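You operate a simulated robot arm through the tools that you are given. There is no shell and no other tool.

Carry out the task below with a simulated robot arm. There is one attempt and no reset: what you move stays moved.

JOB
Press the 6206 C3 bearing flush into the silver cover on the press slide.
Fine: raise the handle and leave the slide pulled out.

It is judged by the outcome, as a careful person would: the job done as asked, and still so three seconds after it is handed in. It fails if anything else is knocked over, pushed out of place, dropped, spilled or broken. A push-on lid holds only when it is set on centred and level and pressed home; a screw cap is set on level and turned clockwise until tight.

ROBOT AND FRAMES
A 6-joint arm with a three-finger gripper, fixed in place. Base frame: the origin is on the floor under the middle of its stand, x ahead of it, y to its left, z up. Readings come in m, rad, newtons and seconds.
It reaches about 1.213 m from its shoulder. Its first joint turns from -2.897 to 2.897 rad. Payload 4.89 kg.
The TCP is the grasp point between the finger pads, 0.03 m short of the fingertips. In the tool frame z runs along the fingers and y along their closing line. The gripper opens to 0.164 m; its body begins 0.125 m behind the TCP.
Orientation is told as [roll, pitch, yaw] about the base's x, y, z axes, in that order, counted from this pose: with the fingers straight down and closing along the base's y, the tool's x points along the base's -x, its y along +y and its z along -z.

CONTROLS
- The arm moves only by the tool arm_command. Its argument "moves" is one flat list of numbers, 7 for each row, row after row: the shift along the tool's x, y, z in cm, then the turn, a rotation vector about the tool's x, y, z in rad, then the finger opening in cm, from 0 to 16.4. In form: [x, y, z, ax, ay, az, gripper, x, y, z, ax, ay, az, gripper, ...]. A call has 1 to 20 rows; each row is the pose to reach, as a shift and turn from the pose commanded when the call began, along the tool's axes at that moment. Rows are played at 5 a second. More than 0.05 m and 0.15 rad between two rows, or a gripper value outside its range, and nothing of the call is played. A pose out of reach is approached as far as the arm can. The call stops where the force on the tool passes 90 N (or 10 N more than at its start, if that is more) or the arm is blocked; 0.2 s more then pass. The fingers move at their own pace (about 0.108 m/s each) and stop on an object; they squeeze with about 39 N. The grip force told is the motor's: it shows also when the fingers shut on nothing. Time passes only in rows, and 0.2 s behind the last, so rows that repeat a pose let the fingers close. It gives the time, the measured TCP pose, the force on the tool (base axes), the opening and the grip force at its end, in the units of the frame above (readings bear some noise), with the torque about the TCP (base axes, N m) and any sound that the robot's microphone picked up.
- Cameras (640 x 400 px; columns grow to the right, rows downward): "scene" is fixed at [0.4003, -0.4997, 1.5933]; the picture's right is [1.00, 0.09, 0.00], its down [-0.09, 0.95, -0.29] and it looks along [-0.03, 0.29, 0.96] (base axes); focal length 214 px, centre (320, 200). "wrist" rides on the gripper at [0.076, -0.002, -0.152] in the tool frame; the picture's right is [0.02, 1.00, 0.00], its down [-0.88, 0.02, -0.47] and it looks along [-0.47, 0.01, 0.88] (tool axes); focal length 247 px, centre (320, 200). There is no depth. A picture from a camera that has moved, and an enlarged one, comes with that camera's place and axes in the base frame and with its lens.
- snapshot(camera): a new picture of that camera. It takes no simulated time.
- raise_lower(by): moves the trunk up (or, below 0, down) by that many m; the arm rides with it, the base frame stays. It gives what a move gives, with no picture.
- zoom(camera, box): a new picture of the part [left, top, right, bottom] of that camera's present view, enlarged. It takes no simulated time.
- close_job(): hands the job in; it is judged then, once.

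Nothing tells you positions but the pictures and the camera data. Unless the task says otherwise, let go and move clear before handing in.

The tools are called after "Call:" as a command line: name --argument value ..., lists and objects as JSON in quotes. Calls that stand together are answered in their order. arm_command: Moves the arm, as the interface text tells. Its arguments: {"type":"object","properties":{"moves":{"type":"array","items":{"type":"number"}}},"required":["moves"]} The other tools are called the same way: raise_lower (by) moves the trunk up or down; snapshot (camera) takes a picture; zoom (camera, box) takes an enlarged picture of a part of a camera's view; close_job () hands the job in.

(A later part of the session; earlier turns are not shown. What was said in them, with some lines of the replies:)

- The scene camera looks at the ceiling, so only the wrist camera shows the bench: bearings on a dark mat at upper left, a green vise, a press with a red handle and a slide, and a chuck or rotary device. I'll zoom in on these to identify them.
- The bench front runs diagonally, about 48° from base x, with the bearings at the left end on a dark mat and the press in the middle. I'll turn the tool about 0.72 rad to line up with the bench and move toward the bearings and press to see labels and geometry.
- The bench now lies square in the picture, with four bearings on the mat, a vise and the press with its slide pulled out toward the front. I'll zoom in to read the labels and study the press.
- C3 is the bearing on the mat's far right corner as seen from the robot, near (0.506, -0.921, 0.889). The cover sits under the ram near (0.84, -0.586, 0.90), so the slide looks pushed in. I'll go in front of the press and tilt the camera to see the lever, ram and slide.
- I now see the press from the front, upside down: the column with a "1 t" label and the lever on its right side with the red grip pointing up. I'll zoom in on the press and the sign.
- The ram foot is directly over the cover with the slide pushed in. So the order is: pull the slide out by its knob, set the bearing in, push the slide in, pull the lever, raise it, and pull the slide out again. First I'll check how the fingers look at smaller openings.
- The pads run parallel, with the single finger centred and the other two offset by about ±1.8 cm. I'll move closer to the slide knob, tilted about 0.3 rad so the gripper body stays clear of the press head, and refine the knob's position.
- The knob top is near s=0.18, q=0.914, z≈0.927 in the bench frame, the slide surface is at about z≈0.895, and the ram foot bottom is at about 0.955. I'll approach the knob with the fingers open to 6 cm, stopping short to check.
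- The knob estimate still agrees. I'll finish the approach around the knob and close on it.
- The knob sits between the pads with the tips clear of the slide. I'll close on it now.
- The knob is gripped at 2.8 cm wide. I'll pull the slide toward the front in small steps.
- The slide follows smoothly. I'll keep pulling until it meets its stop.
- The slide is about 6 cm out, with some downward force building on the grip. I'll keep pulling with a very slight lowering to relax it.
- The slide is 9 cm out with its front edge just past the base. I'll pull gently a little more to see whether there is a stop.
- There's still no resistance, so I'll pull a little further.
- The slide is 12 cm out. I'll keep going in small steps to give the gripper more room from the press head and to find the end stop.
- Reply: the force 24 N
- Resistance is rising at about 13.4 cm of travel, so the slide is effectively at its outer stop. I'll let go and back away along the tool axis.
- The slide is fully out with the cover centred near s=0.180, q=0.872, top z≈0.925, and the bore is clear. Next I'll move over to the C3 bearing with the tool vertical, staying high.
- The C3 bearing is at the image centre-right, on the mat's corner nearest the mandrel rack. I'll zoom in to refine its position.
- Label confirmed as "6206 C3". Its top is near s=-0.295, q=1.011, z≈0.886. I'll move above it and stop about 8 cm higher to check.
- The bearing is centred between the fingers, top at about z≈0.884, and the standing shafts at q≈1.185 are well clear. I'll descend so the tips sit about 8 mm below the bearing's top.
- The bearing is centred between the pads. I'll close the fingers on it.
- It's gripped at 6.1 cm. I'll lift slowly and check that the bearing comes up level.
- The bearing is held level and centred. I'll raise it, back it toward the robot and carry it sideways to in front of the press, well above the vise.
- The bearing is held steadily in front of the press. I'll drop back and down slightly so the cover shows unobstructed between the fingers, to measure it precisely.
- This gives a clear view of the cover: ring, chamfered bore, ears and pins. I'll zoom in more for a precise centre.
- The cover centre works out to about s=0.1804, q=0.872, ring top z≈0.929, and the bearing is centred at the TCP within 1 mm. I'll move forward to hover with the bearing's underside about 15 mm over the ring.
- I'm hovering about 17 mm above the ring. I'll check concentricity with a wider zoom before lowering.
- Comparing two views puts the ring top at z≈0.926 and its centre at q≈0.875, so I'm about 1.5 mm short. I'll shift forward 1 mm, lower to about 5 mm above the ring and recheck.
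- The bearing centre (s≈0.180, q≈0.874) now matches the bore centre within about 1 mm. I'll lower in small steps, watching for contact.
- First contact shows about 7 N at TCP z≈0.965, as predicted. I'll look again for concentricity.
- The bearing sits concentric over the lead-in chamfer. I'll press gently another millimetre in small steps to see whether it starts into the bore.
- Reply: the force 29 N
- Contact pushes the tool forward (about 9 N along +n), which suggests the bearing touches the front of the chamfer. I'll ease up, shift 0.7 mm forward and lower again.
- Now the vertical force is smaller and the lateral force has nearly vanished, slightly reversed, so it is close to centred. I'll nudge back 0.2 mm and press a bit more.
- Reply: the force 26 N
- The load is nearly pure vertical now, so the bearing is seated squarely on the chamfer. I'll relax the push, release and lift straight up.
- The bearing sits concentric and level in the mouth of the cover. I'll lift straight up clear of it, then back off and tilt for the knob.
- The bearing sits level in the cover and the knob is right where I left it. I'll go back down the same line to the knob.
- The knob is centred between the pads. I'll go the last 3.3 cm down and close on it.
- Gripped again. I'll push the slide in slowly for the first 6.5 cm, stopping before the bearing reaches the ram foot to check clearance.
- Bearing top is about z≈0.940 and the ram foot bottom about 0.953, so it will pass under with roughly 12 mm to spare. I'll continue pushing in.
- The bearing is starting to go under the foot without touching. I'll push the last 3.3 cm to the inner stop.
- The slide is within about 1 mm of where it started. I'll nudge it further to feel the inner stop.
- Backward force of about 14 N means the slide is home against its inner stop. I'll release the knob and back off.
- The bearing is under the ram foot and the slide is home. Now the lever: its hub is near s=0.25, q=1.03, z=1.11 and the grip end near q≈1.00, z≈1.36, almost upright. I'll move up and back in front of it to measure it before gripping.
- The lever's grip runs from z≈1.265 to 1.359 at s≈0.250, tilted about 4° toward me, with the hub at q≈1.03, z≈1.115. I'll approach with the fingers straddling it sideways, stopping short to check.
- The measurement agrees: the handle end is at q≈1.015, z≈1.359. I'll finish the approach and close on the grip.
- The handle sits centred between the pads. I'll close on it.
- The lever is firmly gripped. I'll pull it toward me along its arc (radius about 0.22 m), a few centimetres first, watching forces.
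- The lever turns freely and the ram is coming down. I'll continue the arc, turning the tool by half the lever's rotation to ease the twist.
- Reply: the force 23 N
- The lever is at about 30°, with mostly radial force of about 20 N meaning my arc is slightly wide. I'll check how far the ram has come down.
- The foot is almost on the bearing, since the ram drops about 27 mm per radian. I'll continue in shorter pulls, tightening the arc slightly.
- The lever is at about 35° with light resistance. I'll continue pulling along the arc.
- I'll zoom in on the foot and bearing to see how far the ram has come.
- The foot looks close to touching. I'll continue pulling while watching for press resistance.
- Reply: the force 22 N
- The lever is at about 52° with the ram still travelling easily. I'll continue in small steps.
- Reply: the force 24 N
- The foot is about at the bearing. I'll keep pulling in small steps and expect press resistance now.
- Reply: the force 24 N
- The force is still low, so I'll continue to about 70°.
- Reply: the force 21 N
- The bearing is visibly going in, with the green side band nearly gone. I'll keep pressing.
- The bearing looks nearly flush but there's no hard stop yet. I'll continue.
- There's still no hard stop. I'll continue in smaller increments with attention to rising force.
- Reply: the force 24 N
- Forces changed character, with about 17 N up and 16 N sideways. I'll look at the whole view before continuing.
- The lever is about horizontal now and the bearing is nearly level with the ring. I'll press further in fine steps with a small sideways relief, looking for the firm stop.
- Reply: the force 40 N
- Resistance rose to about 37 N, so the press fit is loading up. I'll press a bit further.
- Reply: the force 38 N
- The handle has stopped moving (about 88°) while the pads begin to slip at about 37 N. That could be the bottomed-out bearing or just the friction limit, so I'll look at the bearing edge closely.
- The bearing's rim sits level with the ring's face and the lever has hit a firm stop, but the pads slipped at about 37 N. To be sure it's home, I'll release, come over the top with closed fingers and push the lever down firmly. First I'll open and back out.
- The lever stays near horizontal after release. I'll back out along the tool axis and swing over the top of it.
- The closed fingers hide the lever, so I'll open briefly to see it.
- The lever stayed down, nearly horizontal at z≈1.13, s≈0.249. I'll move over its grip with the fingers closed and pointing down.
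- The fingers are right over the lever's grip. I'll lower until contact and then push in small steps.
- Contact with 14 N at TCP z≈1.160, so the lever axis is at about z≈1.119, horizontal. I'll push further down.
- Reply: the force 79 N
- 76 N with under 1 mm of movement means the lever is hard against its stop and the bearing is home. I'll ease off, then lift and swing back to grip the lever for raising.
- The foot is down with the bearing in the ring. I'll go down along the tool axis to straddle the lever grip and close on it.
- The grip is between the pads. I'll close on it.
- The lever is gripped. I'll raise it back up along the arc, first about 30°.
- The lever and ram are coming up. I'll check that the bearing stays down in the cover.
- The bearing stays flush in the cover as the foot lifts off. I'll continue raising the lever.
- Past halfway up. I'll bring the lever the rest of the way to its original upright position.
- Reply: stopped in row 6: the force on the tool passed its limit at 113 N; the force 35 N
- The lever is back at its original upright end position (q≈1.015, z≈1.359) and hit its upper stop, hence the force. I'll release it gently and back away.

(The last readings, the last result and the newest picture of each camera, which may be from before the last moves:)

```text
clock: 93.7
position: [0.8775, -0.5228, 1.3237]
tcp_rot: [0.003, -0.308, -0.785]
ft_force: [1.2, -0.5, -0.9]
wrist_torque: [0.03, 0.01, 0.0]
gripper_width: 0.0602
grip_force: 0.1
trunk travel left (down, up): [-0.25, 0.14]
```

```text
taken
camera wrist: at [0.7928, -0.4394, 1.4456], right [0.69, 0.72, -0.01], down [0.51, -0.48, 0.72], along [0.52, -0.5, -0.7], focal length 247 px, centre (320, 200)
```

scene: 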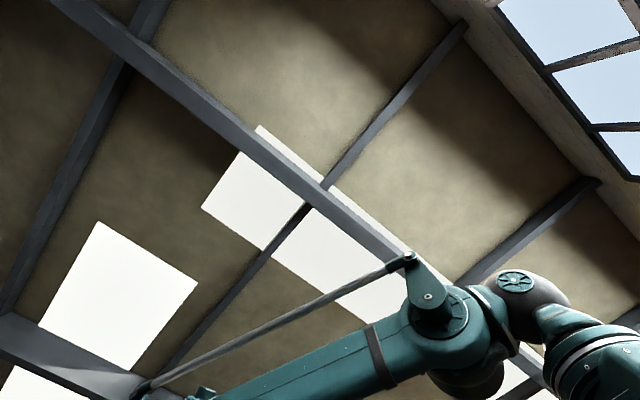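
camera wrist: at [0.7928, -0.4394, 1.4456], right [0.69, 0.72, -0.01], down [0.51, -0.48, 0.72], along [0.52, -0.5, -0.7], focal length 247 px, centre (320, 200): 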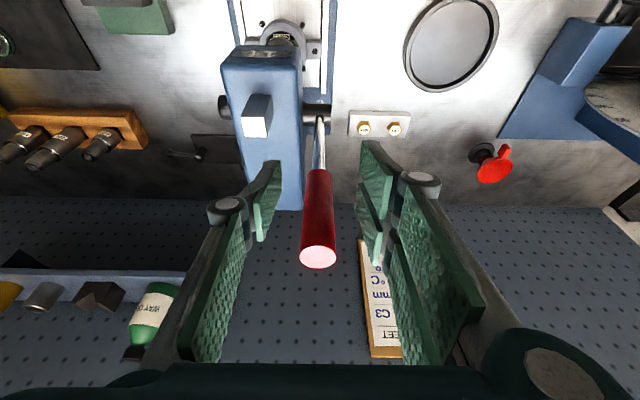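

The lever stands upright and free. I'll back away and come down in front of the slide knob to inspect the bearing.

Call:
arm_command --moves '[3.81, 0, -1.21, 0, 0, 0, 6, 7.62, 0, -2.42, 0, 0, 0, 6, 11.44, 0, -3.64, 0, 0, 0, 6, 15.25, 0, -4.85, 0, 0.008, 0, 6, 15.9, -1.2, -1.2, 0, 0.008, 0, 6, 16.5, -2.4, 2.5, 0, 0.008, 0, 6, 17.2, -3.6, 6.2, 0, 0.008, 0, 6, 17.8, -4.8, 9.8, 0, 0.008, 0, 6, 18.5, -6.0, 13.5, 0, 0.008, 0, 6, 19.1, -7.11, 17.1, 0, 0.008, 0, 6]'

Call:
snapshot --camera "wrist"

Call:
zoom --camera "wrist" --box '[260, 100, 380, 220]'

```text
clock: 95.8
position: [0.7362, -0.4804, 1.1021]
tcp_rot: [0.001, -0.3, -0.783]
ft_force: [-0.5, 0.6, 0.3]
wrist_torque: [-0.06, -0.03, -0.02]
gripper_width: 0.0602
grip_force: 0.2
trunk travel left (down, up): [-0.25, 0.14]
```

```text
taken
camera wrist: at [0.6511, -0.3985, 1.2253], right [0.69, 0.72, -0.01], down [0.51, -0.48, 0.71], along [0.51, -0.5, -0.7], focal length 247 px, centre (320, 200)
```

wrist: 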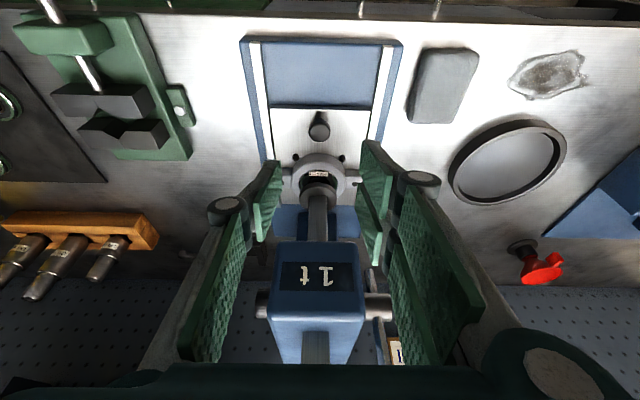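

```text
3.33 times, centred on (320, 160) of wrist
camera zoom: at [0.6511, -0.3985, 1.2253], right [0.69, 0.72, -0.01], down [0.51, -0.48, 0.71], along [0.51, -0.5, -0.7], focal length 823 px, centre (320, 333)
```

zoom: 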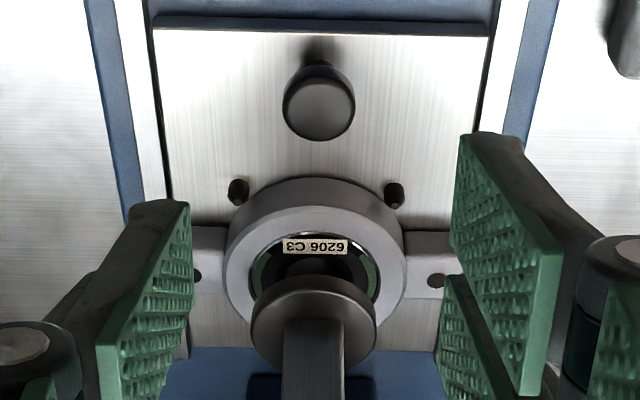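

The bearing is down flush in the cover, the ram is up and the lever raised. Now I'll grip the knob again to pull the slide out.

Call:
arm_command --moves '[-0.02, -0.02, 4, 0, 0, 0, 6, -0.04, -0.04, 8, 0, 0, 0, 6, -0.07, -0.06, 11.5, 0, 0, 0, 6, -0.09, -0.08, 14.5, 0, 0, 0, 6, -0.1, -0.08, 16.2, 0, 0, 0, 6, -0.1, -0.08, 17.0, 0, 0, 0, 6]'

Call:
zoom --camera "wrist" --box '[220, 110, 420, 235]'

```text
clock: 97.2
position: [0.7712, -0.5182, 0.9408]
tcp_rot: [0.0, -0.302, -0.785]
ft_force: [-0.7, 0.1, -0.3]
wrist_torque: [0.01, -0.03, 0.0]
gripper_width: 0.0601
grip_force: 0.0
trunk travel left (down, up): [-0.25, 0.14]
```

```text
3.20 times, centred on (320, 172) of wrist
camera zoom: at [0.6867, -0.4352, 1.0634], right [0.69, 0.72, -0.01], down [0.51, -0.48, 0.71], along [0.51, -0.5, -0.7], focal length 790 px, centre (320, 288)
```

zoom: 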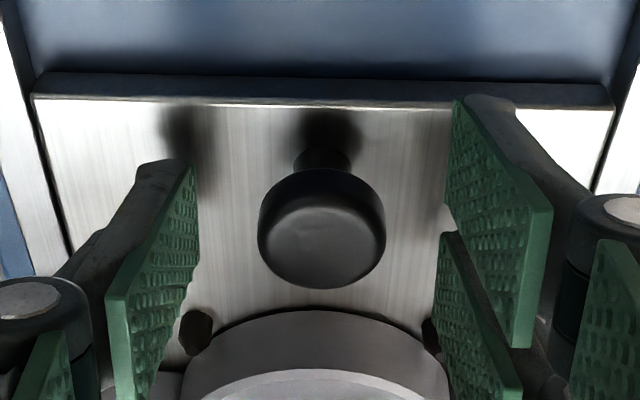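

The knob is between the pads as before. I'll close and pull the slide out.

Call:
arm_command --moves '[0, 0, 0, 0, 0, 0, 4, 0, 0, 0, 0, 0, 0, 2.2, 0, 0, 0, 0, 0, 0, 2.0, 0, 0, 0, 0, 0, 0, 2.0]'

Call:
arm_command --moves '[0.38, 0, -0.12, 0, 0, 0, 2.0, 0.96, 0, -0.3, 0, 0, 0, 2.0, 1.72, 0, -0.53, 0, 0, 0, 2.0, 2.48, 0, -0.77, 0, 0, 0, 2.0, 3.25, 0, -1.01, 0, 0, 0, 2.0, 4.01, 0, -1.24, 0, 0, 0, 2.0, 4.78, 0, -1.48, 0, 0, 0, 2.0, 5.54, 0, -1.71, 0, 0, 0, 2.0]'

Call:
snapshot --camera "wrist"

```text
clock: 98.2
position: [0.7716, -0.5181, 0.9404]
tcp_rot: [0.0, -0.3, -0.783]
ft_force: [0.4, 1.4, -2.4]
wrist_torque: [0.04, -0.01, 0.03]
gripper_width: 0.0285
grip_force: 45.4
trunk travel left (down, up): [-0.25, 0.14]
```

```text
clock: 100.0
position: [0.7307, -0.4763, 0.9412]
tcp_rot: [0.0, -0.298, -0.784]
ft_force: [5.7, 6.6, -9.8]
wrist_torque: [0.19, -0.01, 0.03]
gripper_width: 0.0282
grip_force: 44.5
trunk travel left (down, up): [-0.25, 0.14]
```

```text
taken
camera wrist: at [0.6458, -0.3941, 1.0634], right [0.69, 0.72, -0.01], down [0.51, -0.48, 0.71], along [0.51, -0.49, -0.7], focal length 247 px, centre (320, 200)
```

wrist: 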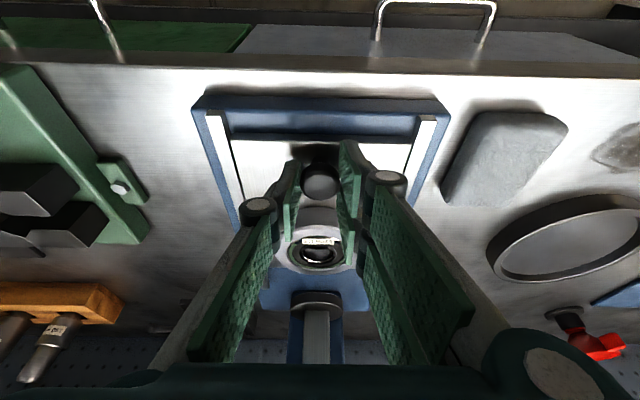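

The slide is coming out with the bearing in place. I'll pull the remaining distance to the outer stop.

Call:
arm_command --moves '[0.57, 0, -0.16, 0, 0, 0, 2.0, 1.34, 0, -0.38, 0, 0, 0, 2.0, 2.1, 0, -0.61, 0, 0, 0, 2.0, 2.87, 0, -0.85, 0, 0, 0, 2.0, 3.63, 0, -1.08, 0, 0, 0, 2.0, 4.39, 0, -1.32, 0, 0, 0, 2.0, 5.16, 0, -1.56, 0, 0, 0, 2.0, 5.92, 0, -1.79, 0, 0, 0, 2.0, 6.49, 0, -1.97, 0, 0, 0, 2.0]'

Call:
arm_command --moves '[0.19, 0, -0.06, 0, 0, 0, 2.0, 0.38, 0, -0.12, 0, 0, 0, 2.0, 0.57, 0, -0.18, 0, 0, 0, 2.0, 0.76, 0, -0.23, 0, 0, 0, 2.0, 0.96, 0, -0.3, 0, 0, 0, 2.0]'

Call:
snapshot --camera "wrist"

```text
clock: 102.0
position: [0.6825, -0.4277, 0.9411]
tcp_rot: [-0.001, -0.301, -0.783]
ft_force: [8.6, 10.2, -4.1]
wrist_torque: [0.03, -0.29, 0.08]
gripper_width: 0.0282
grip_force: 44.9
trunk travel left (down, up): [-0.25, 0.14]
```

```text
clock: 103.2
position: [0.6762, -0.4217, 0.9412]
tcp_rot: [0.0, -0.3, -0.783]
ft_force: [14.8, 3.2, -1.6]
wrist_torque: [0.26, -0.01, 0.03]
gripper_width: 0.0284
grip_force: 44.8
trunk travel left (down, up): [-0.25, 0.14]
```

```text
taken
camera wrist: at [0.5911, -0.3394, 1.0633], right [0.69, 0.72, -0.01], down [0.51, -0.48, 0.71], along [0.51, -0.5, -0.7], focal length 247 px, centre (320, 200)
```

wrist: 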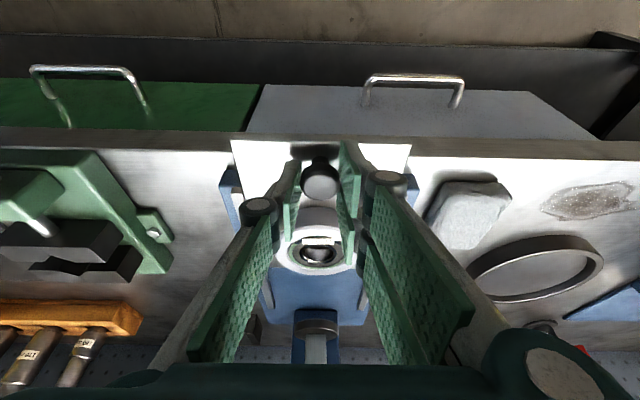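

The slide is back at the same fully-out position as before. I'll give one last gentle tug to confirm the stop, then release and retreat.

Call:
arm_command --moves '[0.1, 0.05, -0.03, 0, 0, 0, 2.0, 0.2, 0.08, -0.06, 0, 0, 0, 2.0, 0.2, 0.08, -0.06, 0, 0, 0, 2.0]'

Call:
arm_command --moves '[-0.1, 0, 0.03, 0, 0, 0, 2.0, -0.1, 0, 0.03, 0, 0, 0, 4, -0.1, 0, 0.03, 0, 0, 0, 6, -0.1, 0, 0.03, 0, 0, 0, 6]'

Call:
arm_command --moves '[0, 0, -2, 0, 0, 0, 6, 0, 0, -5, 0, 0, 0, 6, 0, 0, -9, 0, 0, 0, 6, 0, 0, -13, 0, 0, 0, 6, 0, 0, -17, 0, 0, 0, 6]'

Call:
snapshot --camera "wrist"

Call:
zoom --camera "wrist" --box '[260, 90, 380, 210]'

```text
clock: 104.0
position: [0.6761, -0.4209, 0.9405]
tcp_rot: [-0.001, -0.3, -0.783]
ft_force: [25.9, -23.8, 9.6]
wrist_torque: [-0.54, -0.6, -0.1]
gripper_width: 0.0282
grip_force: 44.9
trunk travel left (down, up): [-0.25, 0.14]
```

```text
clock: 105.0
position: [0.6762, -0.4208, 0.9394]
tcp_rot: [-0.001, -0.301, -0.784]
ft_force: [0.2, 0.9, -0.1]
wrist_torque: [0.0, 0.01, 0.04]
gripper_width: 0.0599
grip_force: 0.0
trunk travel left (down, up): [-0.25, 0.14]
```

```text
clock: 106.2
position: [0.6412, -0.3871, 1.1031]
tcp_rot: [0.0, -0.3, -0.784]
ft_force: [0.9, -0.1, -0.6]
wrist_torque: [0.08, 0.11, 0.02]
gripper_width: 0.06
grip_force: 0.0
trunk travel left (down, up): [-0.25, 0.14]
```

```text
taken
camera wrist: at [0.5553, -0.3041, 1.2254], right [0.69, 0.72, -0.01], down [0.51, -0.48, 0.71], along [0.51, -0.5, -0.7], focal length 247 px, centre (320, 200)
```

wrist: 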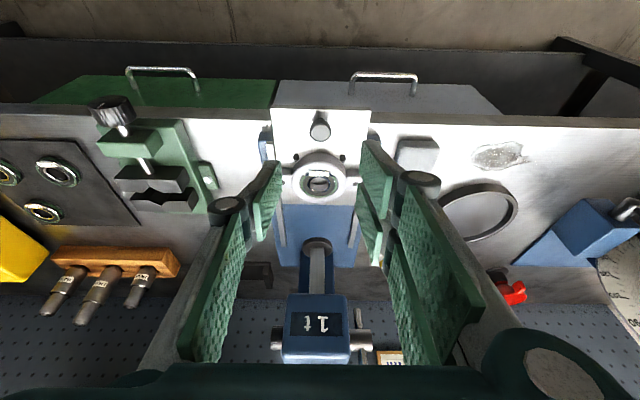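

```text
3.33 times, centred on (320, 150) of wrist
camera zoom: at [0.5553, -0.3041, 1.2254], right [0.69, 0.72, -0.01], down [0.51, -0.48, 0.71], along [0.51, -0.5, -0.7], focal length 823 px, centre (320, 367)
```

zoom: 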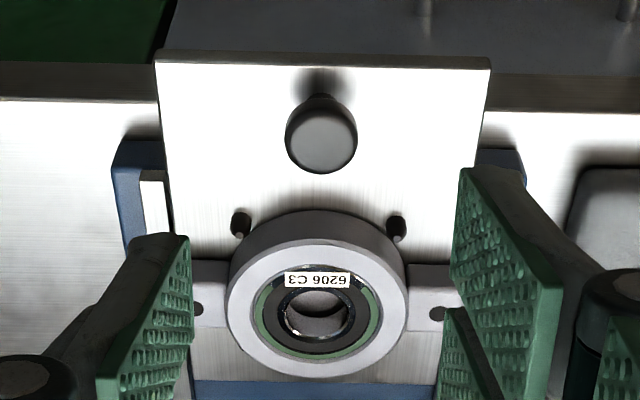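

The bearing looks flush in the cover with the slide out at its stop. I'll move up clear and make final checks on bearing, lever and surroundings.

Call:
arm_command --moves '[0, 0, -4, 0, 0, 0, 8, 0, 0, -8, 0, 0, 0, 10, 0, 0, -12, 0, 0, 0, 12, 0, 0, -16, 0, 0, 0, 14, 0, 0, -20, 0, 0, 0, 16, 0, 0, -24, 0, 0, 0, 16]'

Call:
snapshot --camera "wrist"

Call:
zoom --camera "wrist" --box '[290, 140, 350, 190]'

Call:
zoom --camera "wrist" --box '[280, 170, 400, 330]'

```text
clock: 107.7
position: [0.5902, -0.335, 1.331]
tcp_rot: [-0.001, -0.3, -0.783]
ft_force: [1.0, -0.4, 0.0]
wrist_torque: [0.09, 0.13, -0.02]
gripper_width: 0.1601
grip_force: 0.0
trunk travel left (down, up): [-0.25, 0.14]
```

```text
taken
camera wrist: at [0.5055, -0.2526, 1.4539], right [0.69, 0.72, -0.01], down [0.51, -0.48, 0.71], along [0.51, -0.5, -0.7], focal length 247 px, centre (320, 200)
```

wrist: 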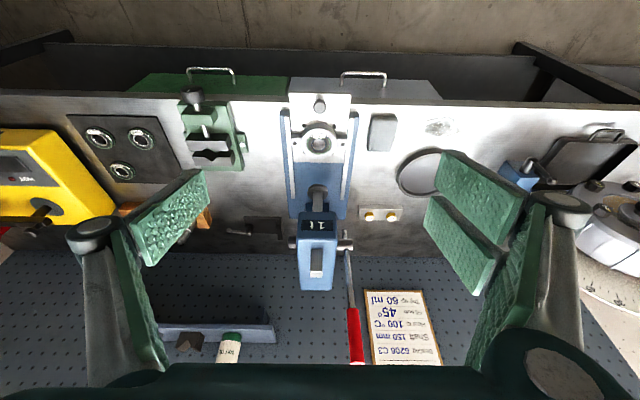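

```text
8.00 times, centred on (320, 165) of wrist
camera zoom: at [0.5055, -0.2526, 1.4539], right [0.69, 0.72, -0.01], down [0.51, -0.48, 0.71], along [0.51, -0.5, -0.7], focal length 1976 px, centre (320, 480)
```

zoom: 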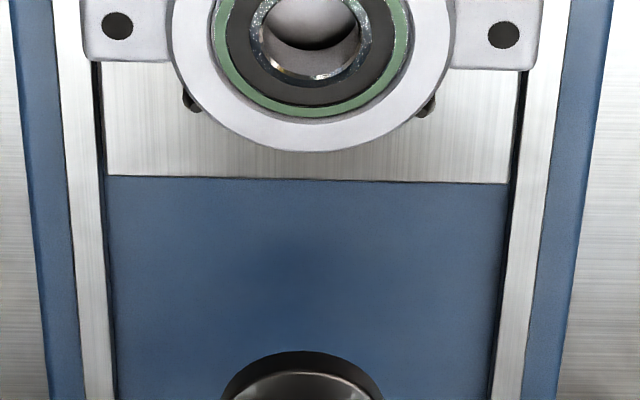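

```text
2.50 times, centred on (340, 250) of wrist
camera zoom: at [0.5055, -0.2526, 1.4539], right [0.69, 0.72, -0.01], down [0.51, -0.48, 0.71], along [0.51, -0.5, -0.7], focal length 617 px, centre (270, 75)
```

zoom: 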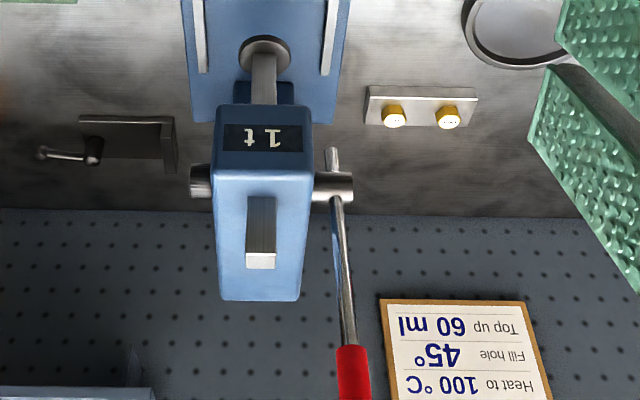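

Call:
zoom --camera "wrist" --box '[290, 115, 350, 165]'

Call:
zoom --camera "wrist" --box '[60, 70, 260, 195]'

```text
8.00 times, centred on (320, 140) of wrist
camera zoom: at [0.5055, -0.2526, 1.4539], right [0.69, 0.72, -0.01], down [0.51, -0.48, 0.71], along [0.51, -0.5, -0.7], focal length 1976 px, centre (320, 680)
```

zoom: 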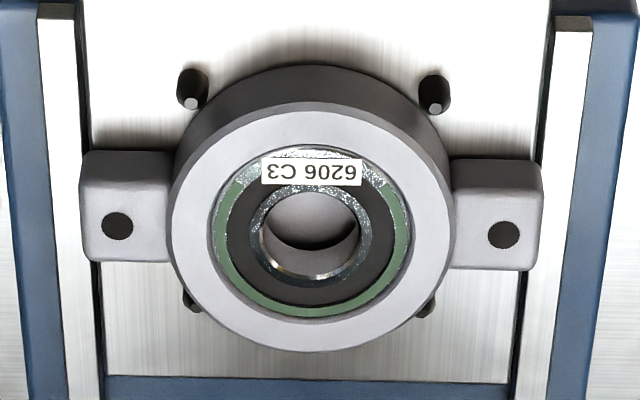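

```text
3.20 times, centred on (160, 132) of wrist
camera zoom: at [0.5055, -0.2526, 1.4539], right [0.69, 0.72, -0.01], down [0.51, -0.48, 0.71], along [0.51, -0.5, -0.7], focal length 790 px, centre (832, 416)
```

zoom: 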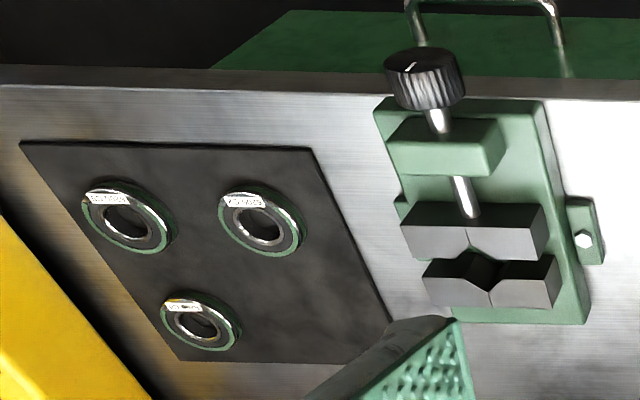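

The 6206 C3 bearing sits level and flush in the silver cover. The lever is back upright, the slide is fully out, and the vise and the three other bearings haven't moved. The arm is clear, so I'm handing the job in.

Call:
close_job

```text
The job is handed in.
```

The 6206 C3 bearing is pressed into the silver cover and looks flush and level in the last close-up. I've handed the job in, but no verdict has come back yet.

- **Pressing:** I pushed the lever down to a hard stop. At about 76 N on the lever it moved less than 1 mm more.
- **Handle:** it is back upright where it started. While I was raising it, it hit its upper stop and the force on the tool briefly reached 113 N. I saw no sign of damage.
- **Slide:** it is pulled out to its outer stop, about 13.4 cm from where it started, and was released there.
- **Everything else:** the other three bearings, the vise and the rest of the bench looked undisturbed in the last pictures. The gripper is open and clear.
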